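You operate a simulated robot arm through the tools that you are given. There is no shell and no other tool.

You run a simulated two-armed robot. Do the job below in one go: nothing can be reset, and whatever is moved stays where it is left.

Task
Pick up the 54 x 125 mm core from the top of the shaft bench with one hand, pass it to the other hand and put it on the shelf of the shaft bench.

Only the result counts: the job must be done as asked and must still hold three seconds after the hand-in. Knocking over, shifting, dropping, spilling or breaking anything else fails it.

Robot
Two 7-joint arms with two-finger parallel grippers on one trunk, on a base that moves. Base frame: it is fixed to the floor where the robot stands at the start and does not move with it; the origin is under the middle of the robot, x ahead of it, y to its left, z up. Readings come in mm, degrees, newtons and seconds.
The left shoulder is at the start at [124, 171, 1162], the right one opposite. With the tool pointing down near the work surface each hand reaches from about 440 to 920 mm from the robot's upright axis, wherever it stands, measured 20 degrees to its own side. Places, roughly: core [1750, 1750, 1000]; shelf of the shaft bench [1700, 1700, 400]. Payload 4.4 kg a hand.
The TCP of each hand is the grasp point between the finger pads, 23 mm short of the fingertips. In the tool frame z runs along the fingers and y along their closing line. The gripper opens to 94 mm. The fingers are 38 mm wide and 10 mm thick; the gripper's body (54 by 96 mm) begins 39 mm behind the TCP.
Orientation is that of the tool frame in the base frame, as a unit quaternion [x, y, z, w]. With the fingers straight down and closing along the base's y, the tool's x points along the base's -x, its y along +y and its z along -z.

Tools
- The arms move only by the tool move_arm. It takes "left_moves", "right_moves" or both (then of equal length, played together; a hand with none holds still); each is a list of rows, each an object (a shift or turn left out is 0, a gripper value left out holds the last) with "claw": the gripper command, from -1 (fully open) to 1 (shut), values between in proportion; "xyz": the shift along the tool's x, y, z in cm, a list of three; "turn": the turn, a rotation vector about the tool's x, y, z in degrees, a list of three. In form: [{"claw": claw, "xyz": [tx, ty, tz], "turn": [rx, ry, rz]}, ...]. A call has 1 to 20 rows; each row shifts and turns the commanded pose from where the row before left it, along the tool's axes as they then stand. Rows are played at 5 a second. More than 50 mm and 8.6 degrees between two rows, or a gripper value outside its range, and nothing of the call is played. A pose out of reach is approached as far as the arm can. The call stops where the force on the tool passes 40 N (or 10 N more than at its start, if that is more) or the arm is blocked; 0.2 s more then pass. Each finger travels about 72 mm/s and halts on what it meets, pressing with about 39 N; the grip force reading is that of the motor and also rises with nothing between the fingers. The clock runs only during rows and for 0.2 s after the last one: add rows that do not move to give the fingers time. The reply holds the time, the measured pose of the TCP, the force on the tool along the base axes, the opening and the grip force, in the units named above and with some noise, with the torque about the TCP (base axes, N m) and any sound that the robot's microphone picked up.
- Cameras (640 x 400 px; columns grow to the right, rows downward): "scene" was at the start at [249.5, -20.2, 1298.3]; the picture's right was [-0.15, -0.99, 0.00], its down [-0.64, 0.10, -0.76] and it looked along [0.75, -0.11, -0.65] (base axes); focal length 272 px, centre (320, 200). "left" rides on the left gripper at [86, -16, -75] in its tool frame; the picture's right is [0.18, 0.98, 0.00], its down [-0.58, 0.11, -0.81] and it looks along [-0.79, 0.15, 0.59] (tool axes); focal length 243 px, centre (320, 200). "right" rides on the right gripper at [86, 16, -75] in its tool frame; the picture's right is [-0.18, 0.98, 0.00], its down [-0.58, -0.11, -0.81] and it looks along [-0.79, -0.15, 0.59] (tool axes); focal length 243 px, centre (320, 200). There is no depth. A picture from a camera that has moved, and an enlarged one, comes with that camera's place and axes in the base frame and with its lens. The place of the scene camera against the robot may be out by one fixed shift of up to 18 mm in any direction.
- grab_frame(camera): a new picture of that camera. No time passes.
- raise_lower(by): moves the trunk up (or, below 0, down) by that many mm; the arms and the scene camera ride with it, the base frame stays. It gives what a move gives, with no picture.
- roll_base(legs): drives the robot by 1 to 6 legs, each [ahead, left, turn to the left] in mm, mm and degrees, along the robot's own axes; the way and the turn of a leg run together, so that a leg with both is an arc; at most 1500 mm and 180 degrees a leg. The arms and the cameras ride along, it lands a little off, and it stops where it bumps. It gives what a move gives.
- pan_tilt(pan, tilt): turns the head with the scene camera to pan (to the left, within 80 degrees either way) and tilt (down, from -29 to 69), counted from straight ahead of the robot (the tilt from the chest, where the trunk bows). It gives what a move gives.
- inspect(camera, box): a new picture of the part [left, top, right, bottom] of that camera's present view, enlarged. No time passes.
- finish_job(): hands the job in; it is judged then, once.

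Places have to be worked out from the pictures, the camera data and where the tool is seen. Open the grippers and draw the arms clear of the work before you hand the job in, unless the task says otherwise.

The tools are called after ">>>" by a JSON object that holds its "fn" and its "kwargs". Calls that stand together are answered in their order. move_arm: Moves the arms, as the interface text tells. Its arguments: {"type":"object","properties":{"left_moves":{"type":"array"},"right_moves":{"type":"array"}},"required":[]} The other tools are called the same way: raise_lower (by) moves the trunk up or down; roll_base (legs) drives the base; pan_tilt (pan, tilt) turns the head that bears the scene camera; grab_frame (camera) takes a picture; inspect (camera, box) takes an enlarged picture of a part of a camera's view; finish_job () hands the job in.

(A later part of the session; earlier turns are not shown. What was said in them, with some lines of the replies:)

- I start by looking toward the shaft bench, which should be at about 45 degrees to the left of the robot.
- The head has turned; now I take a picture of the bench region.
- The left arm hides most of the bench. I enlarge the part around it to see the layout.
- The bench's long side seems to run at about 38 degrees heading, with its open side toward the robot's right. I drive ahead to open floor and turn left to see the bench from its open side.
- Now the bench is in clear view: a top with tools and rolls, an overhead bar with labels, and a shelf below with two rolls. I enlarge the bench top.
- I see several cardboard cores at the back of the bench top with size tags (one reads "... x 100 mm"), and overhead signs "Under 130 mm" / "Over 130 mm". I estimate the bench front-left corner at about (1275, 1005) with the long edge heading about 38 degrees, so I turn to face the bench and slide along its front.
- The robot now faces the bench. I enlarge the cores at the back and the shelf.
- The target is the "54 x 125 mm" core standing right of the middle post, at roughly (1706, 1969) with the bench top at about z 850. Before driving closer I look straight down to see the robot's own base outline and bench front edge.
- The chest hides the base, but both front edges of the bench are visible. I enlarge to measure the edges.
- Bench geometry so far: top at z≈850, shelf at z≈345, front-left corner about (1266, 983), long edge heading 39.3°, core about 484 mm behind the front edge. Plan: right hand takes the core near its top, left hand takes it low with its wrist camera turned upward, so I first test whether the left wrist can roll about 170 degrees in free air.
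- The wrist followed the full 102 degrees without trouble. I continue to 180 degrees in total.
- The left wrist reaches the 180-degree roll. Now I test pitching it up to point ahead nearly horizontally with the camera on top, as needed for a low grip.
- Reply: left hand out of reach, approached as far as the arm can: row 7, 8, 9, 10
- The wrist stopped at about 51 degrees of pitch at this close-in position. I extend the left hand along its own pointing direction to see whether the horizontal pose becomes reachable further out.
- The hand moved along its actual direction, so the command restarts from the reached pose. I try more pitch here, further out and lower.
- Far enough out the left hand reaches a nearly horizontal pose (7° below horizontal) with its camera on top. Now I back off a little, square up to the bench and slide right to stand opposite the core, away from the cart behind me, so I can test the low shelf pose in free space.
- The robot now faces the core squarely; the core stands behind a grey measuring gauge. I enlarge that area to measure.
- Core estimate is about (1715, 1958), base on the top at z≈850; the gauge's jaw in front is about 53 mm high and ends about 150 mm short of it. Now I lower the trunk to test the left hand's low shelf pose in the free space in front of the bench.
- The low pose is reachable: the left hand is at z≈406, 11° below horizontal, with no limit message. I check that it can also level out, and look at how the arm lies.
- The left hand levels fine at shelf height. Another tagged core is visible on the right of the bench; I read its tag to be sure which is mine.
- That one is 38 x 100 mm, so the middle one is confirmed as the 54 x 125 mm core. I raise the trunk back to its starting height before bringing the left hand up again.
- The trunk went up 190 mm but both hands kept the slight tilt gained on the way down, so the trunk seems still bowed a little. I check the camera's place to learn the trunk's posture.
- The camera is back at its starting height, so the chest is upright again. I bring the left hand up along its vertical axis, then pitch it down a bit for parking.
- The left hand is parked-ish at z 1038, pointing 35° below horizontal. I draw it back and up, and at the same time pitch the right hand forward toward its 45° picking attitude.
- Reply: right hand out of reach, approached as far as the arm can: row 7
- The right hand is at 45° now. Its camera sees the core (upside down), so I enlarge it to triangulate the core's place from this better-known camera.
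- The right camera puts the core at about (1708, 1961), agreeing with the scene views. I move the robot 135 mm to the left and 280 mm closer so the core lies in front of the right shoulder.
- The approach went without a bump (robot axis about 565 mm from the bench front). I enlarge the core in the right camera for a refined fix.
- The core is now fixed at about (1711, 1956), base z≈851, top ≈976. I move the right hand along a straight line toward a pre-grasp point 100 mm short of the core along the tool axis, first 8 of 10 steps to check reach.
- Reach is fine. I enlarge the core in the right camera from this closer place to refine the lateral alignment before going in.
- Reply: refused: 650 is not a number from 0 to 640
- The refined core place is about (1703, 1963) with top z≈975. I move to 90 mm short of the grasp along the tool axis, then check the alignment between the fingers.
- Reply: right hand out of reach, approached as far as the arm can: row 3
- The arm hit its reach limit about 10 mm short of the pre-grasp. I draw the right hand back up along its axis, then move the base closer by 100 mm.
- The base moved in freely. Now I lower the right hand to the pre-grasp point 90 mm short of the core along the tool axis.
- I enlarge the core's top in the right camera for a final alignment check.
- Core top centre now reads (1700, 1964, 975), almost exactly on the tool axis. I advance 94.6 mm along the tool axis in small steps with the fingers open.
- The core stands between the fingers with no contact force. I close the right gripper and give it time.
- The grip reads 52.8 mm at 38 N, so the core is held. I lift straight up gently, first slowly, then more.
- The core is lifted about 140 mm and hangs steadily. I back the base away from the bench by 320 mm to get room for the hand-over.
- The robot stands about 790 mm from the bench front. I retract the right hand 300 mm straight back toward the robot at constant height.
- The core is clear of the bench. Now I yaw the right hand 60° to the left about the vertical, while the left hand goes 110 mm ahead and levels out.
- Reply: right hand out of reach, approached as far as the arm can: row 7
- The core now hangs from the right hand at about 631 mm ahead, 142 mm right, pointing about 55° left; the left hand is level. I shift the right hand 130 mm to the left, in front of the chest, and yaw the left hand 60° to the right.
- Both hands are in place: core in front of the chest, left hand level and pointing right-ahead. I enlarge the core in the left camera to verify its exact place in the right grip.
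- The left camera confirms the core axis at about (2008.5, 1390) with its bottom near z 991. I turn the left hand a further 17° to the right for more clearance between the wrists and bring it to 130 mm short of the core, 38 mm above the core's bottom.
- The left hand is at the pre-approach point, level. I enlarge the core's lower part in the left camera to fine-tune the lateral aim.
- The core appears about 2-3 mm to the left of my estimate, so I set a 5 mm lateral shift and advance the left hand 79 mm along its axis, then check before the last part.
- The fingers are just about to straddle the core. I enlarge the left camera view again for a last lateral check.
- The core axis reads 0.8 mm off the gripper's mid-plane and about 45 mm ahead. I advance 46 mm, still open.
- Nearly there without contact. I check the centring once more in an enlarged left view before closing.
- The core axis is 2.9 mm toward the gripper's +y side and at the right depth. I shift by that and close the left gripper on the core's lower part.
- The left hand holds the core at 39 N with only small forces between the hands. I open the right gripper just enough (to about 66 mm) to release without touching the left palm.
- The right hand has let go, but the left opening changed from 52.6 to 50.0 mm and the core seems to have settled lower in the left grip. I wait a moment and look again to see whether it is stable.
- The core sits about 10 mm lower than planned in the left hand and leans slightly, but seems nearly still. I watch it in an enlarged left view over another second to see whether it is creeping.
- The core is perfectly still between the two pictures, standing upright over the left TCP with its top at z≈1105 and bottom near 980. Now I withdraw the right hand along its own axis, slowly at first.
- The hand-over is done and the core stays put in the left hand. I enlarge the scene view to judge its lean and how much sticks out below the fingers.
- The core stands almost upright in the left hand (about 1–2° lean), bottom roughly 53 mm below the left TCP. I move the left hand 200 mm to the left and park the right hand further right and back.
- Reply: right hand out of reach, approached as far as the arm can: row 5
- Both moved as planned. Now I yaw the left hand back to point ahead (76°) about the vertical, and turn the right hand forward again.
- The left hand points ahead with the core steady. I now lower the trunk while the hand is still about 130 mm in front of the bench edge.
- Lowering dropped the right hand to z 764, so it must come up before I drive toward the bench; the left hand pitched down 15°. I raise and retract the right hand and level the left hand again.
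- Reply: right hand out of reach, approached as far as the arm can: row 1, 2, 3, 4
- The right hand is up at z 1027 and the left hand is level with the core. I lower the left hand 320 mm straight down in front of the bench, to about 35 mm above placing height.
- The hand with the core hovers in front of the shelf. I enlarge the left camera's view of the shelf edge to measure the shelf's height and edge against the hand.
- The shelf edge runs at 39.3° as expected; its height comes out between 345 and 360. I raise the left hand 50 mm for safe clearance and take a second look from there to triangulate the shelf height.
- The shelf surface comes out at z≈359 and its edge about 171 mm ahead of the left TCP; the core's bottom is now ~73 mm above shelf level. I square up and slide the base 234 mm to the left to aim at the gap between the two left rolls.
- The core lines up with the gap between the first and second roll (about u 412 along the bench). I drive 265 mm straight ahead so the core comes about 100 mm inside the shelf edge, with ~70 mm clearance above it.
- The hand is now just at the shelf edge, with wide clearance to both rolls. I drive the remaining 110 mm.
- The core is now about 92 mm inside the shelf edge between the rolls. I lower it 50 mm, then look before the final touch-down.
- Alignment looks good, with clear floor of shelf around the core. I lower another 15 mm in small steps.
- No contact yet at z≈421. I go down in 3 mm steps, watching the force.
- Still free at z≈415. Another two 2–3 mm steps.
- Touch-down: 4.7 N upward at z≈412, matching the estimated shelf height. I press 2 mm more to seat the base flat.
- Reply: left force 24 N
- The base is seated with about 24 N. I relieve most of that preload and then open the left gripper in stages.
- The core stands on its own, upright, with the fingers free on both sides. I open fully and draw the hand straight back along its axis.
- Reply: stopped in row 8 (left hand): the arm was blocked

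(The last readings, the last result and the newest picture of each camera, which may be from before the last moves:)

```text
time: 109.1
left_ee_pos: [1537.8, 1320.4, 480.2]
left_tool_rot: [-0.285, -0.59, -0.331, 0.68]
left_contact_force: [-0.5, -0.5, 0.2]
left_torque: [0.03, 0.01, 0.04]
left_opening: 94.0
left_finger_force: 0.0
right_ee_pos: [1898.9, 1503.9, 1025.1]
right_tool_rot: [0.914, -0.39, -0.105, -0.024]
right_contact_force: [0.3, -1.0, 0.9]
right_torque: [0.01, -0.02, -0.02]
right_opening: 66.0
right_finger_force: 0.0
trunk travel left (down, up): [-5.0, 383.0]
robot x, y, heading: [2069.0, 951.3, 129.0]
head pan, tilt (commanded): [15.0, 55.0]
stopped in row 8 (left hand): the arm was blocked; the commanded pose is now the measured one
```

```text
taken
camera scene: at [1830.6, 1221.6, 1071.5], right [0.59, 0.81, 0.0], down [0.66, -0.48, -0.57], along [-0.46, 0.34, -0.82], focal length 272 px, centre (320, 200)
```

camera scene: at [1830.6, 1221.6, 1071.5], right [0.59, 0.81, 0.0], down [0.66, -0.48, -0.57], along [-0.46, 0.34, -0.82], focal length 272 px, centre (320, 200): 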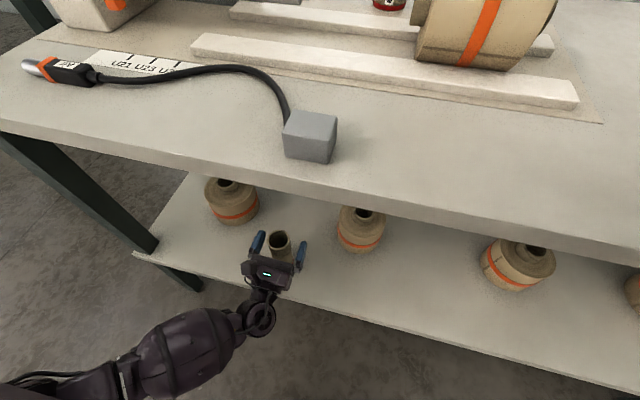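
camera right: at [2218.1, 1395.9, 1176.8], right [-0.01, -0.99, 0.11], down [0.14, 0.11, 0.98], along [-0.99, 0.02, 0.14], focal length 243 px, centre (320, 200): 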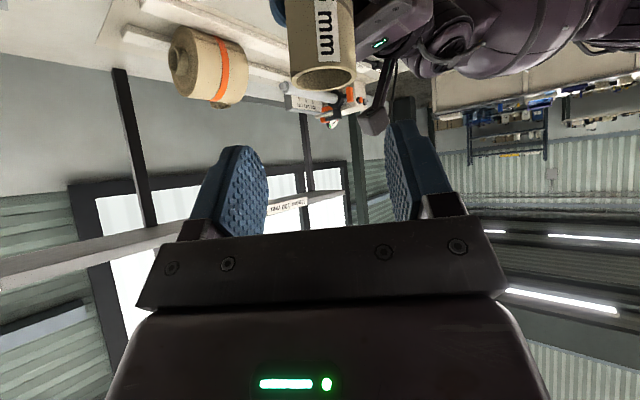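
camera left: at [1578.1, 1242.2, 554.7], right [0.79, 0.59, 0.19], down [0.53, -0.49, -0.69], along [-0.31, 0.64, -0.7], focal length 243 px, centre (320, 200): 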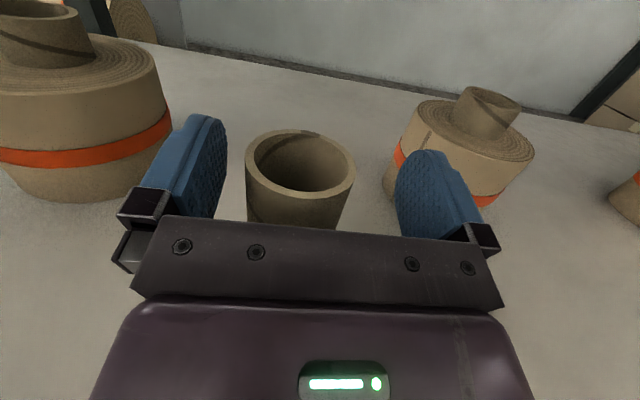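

The pull-back was blocked by the arm's own posture (hand rose and pitched up instead), but the core stands undisturbed between the open fingers. Instead of pulling with the arm, I back the base away straight along its heading, in a short first leg.

>>> {"fn": "roll_base", "kwargs": {"legs": [[-100, 0, 0]]}}

>>> {"fn": "grab_frame", "kwargs": {"camera": "left"}}

>>> {"fn": "grab_frame", "kwargs": {"camera": "scene"}}

```text
time: 110.3
left_ee_pos: [1602.6, 1242.3, 478.3]
left_tool_rot: [-0.285, -0.589, -0.332, 0.679]
left_contact_force: [-0.7, 0.6, 0.4]
left_torque: [0.03, 0.02, 0.02]
left_opening: 94.0
left_finger_force: 0.1
right_ee_pos: [1962.1, 1429.2, 1025.8]
right_tool_rot: [0.914, -0.391, -0.104, -0.024]
right_contact_force: [0.4, 0.3, 0.3]
right_torque: [0.03, 0.02, -0.01]
right_opening: 65.7
right_finger_force: 0.0
trunk travel left (down, up): [-5.0, 383.0]
robot x, y, heading: [2128.8, 873.1, 128.8]
head pan, tilt (commanded): [15.0, 55.0]
```

```text
taken
camera left: at [1641.1, 1165.3, 554.1], right [0.79, 0.59, 0.19], down [0.53, -0.49, -0.69], along [-0.31, 0.64, -0.7], focal length 243 px, centre (320, 200)
```

left: 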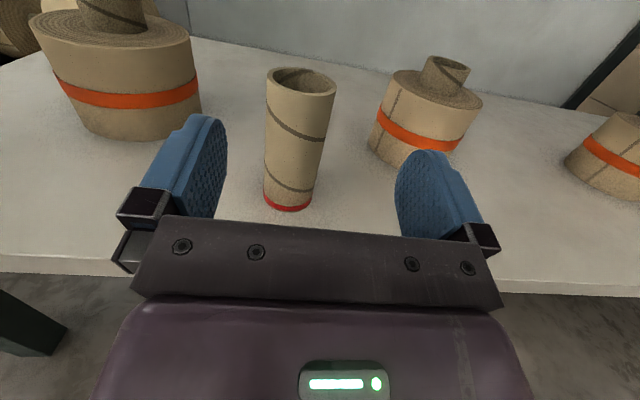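

```text
taken
camera scene: at [1892.7, 1144.8, 1071.2], right [0.59, 0.81, 0.0], down [0.66, -0.48, -0.57], along [-0.46, 0.34, -0.82], focal length 272 px, centre (320, 200)
```

scene: 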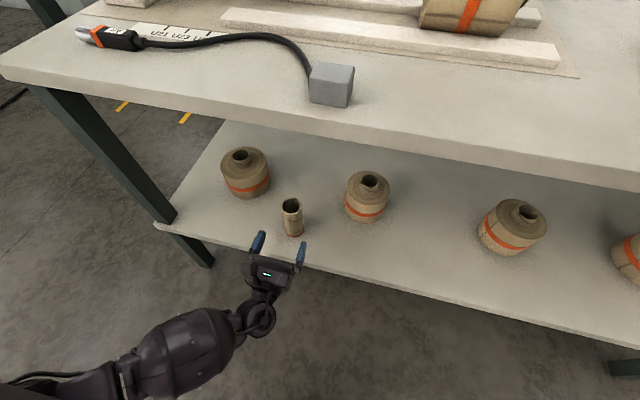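

The core stands upright on the shelf, well inside the edge, and the left hand is clear of it. I back off another 150 mm and check everything once more.

>>> {"fn": "roll_base", "kwargs": {"legs": [[-150, 0, 0]]}}

>>> {"fn": "pan_tilt", "kwargs": {"pan": 5, "tilt": 40}}

>>> {"fn": "grab_frame", "kwargs": {"camera": "scene"}}

>>> {"fn": "grab_frame", "kwargs": {"camera": "left"}}

```text
time: 111.7
left_ee_pos: [1692.9, 1125.1, 480.9]
left_tool_rot: [-0.285, -0.589, -0.331, 0.68]
left_contact_force: [0.1, 0.2, 0.2]
left_torque: [0.01, 0.02, 0.01]
left_opening: 94.1
left_finger_force: 0.0
right_ee_pos: [2055.2, 1311.4, 1026.9]
right_tool_rot: [0.915, -0.389, -0.103, -0.024]
right_contact_force: [-0.1, 0.3, 0.1]
right_torque: [0.01, -0.05, 0.04]
right_opening: 65.8
right_finger_force: 0.2
trunk travel left (down, up): [-5.0, 383.0]
robot x, y, heading: [2222.9, 758.2, 129.1]
head pan, tilt (commanded): [15.0, 55.0]
```

```text
time: 112.4
left_ee_pos: [1692.4, 1126.0, 480.6]
left_tool_rot: [-0.286, -0.589, -0.331, 0.68]
left_contact_force: [0.2, -0.5, 0.9]
left_torque: [0.03, -0.03, 0.01]
left_opening: 93.9
left_finger_force: 0.0
right_ee_pos: [2055.9, 1310.2, 1025.7]
right_tool_rot: [0.915, -0.39, -0.103, -0.023]
right_contact_force: [0.0, 0.1, 0.1]
right_torque: [0.03, 0.0, 0.0]
right_opening: 65.8
right_finger_force: 0.0
trunk travel left (down, up): [-5.0, 383.0]
robot x, y, heading: [2221.1, 756.0, 128.9]
head pan, tilt (commanded): [5.0, 40.0]
```

```text
taken
camera scene: at [1986.7, 1046.6, 1092.3], right [0.72, 0.69, 0.0], down [0.45, -0.46, -0.77], along [-0.53, 0.55, -0.64], focal length 272 px, centre (320, 200)
```

scene: 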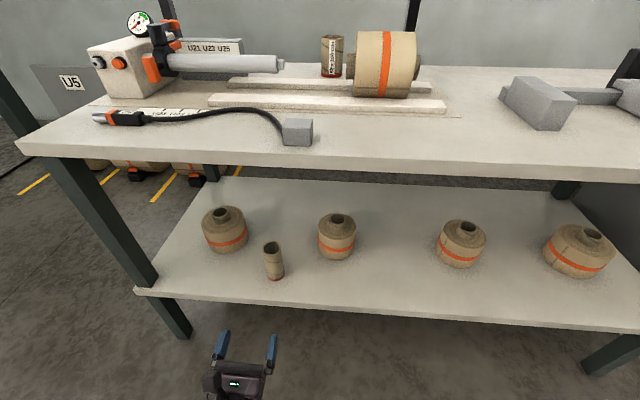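

```text
taken
camera left: at [1733.5, 1048.2, 555.7], right [0.79, 0.59, 0.18], down [0.53, -0.49, -0.69], along [-0.32, 0.64, -0.7], focal length 243 px, centre (320, 200)
```

left: 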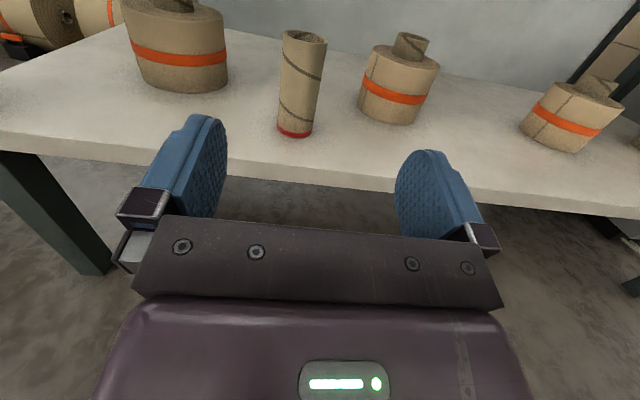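

Everything on the bench is in its place and the core stands upright on the shelf, with both arms clear. I open the right gripper fully as well before handing in.

>>> {"fn": "move_arm", "kwargs": {"left_moves": [{"claw": -1}, {"claw": -1}], "right_moves": [{"claw": -1}, {"claw": -1}]}}

>>> {"fn": "inspect", "kwargs": {"camera": "scene", "box": [180, 180, 380, 310]}}

```text
time: 113.0
left_ee_pos: [1694.2, 1126.9, 481.7]
left_tool_rot: [-0.285, -0.589, -0.33, 0.68]
left_contact_force: [-0.1, 0.7, -0.4]
left_torque: [-0.01, -0.01, 0.02]
left_opening: 94.1
left_finger_force: 0.0
right_ee_pos: [2055.6, 1311.3, 1025.3]
right_tool_rot: [0.915, -0.39, -0.104, -0.024]
right_contact_force: [-0.2, -0.4, 0.3]
right_torque: [-0.01, 0.01, 0.02]
right_opening: 94.0
right_finger_force: 0.0
trunk travel left (down, up): [-5.0, 383.0]
robot x, y, heading: [2225.3, 758.4, 129.0]
head pan, tilt (commanded): [5.0, 40.0]
```

```text
3.08 times, centred on (280, 245) of scene
camera zoom: at [1986.5, 1046.7, 1092.4], right [0.72, 0.69, 0.0], down [0.45, -0.46, -0.77], along [-0.53, 0.55, -0.64], focal length 838 px, centre (443, 62)
```

zoom: 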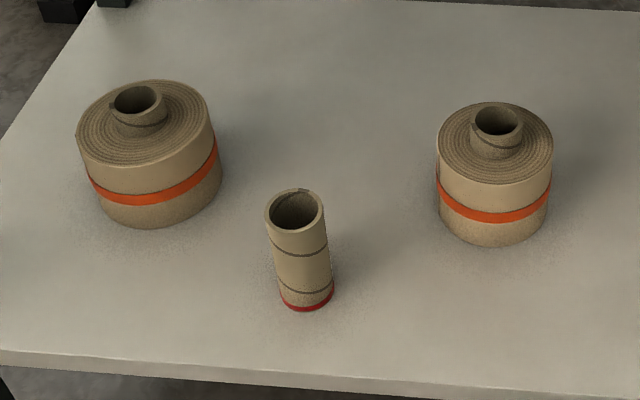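

The core stands still and upright on the shelf, both grippers are open and away from the bench, and nothing else has moved. I hand the job in.

>>> {"fn": "finish_job", "kwargs": {}}

```text
The job is handed in.
```

The 54 x 125 mm core is standing upright on the lower shelf of the shaft bench, and the job has been handed in. I don't have the judge's result.

- **Pick-up:** the right hand took the core near its top from the bench, and the robot backed away before the pass.
- **Pass:** the left hand took it low down. The core settled about 10 mm in the left grip when the right hand let go, then held still.
- **Placing:** it stands about 90 mm inside the shelf edge, between the two rolls on the left, under the "Under 130 mm" sign. That spot was my choice, since the task only named the shelf.
- **Withdrawal:** the left arm's pull-back was blocked, so the hand rose and pitched up with the core still between its open fingers. I drove the base back instead, and the core did not move.

In the last pictures the rolls on the shelf and the items in view on the bench top had not moved. Both grippers are fully open and clear of the bench.
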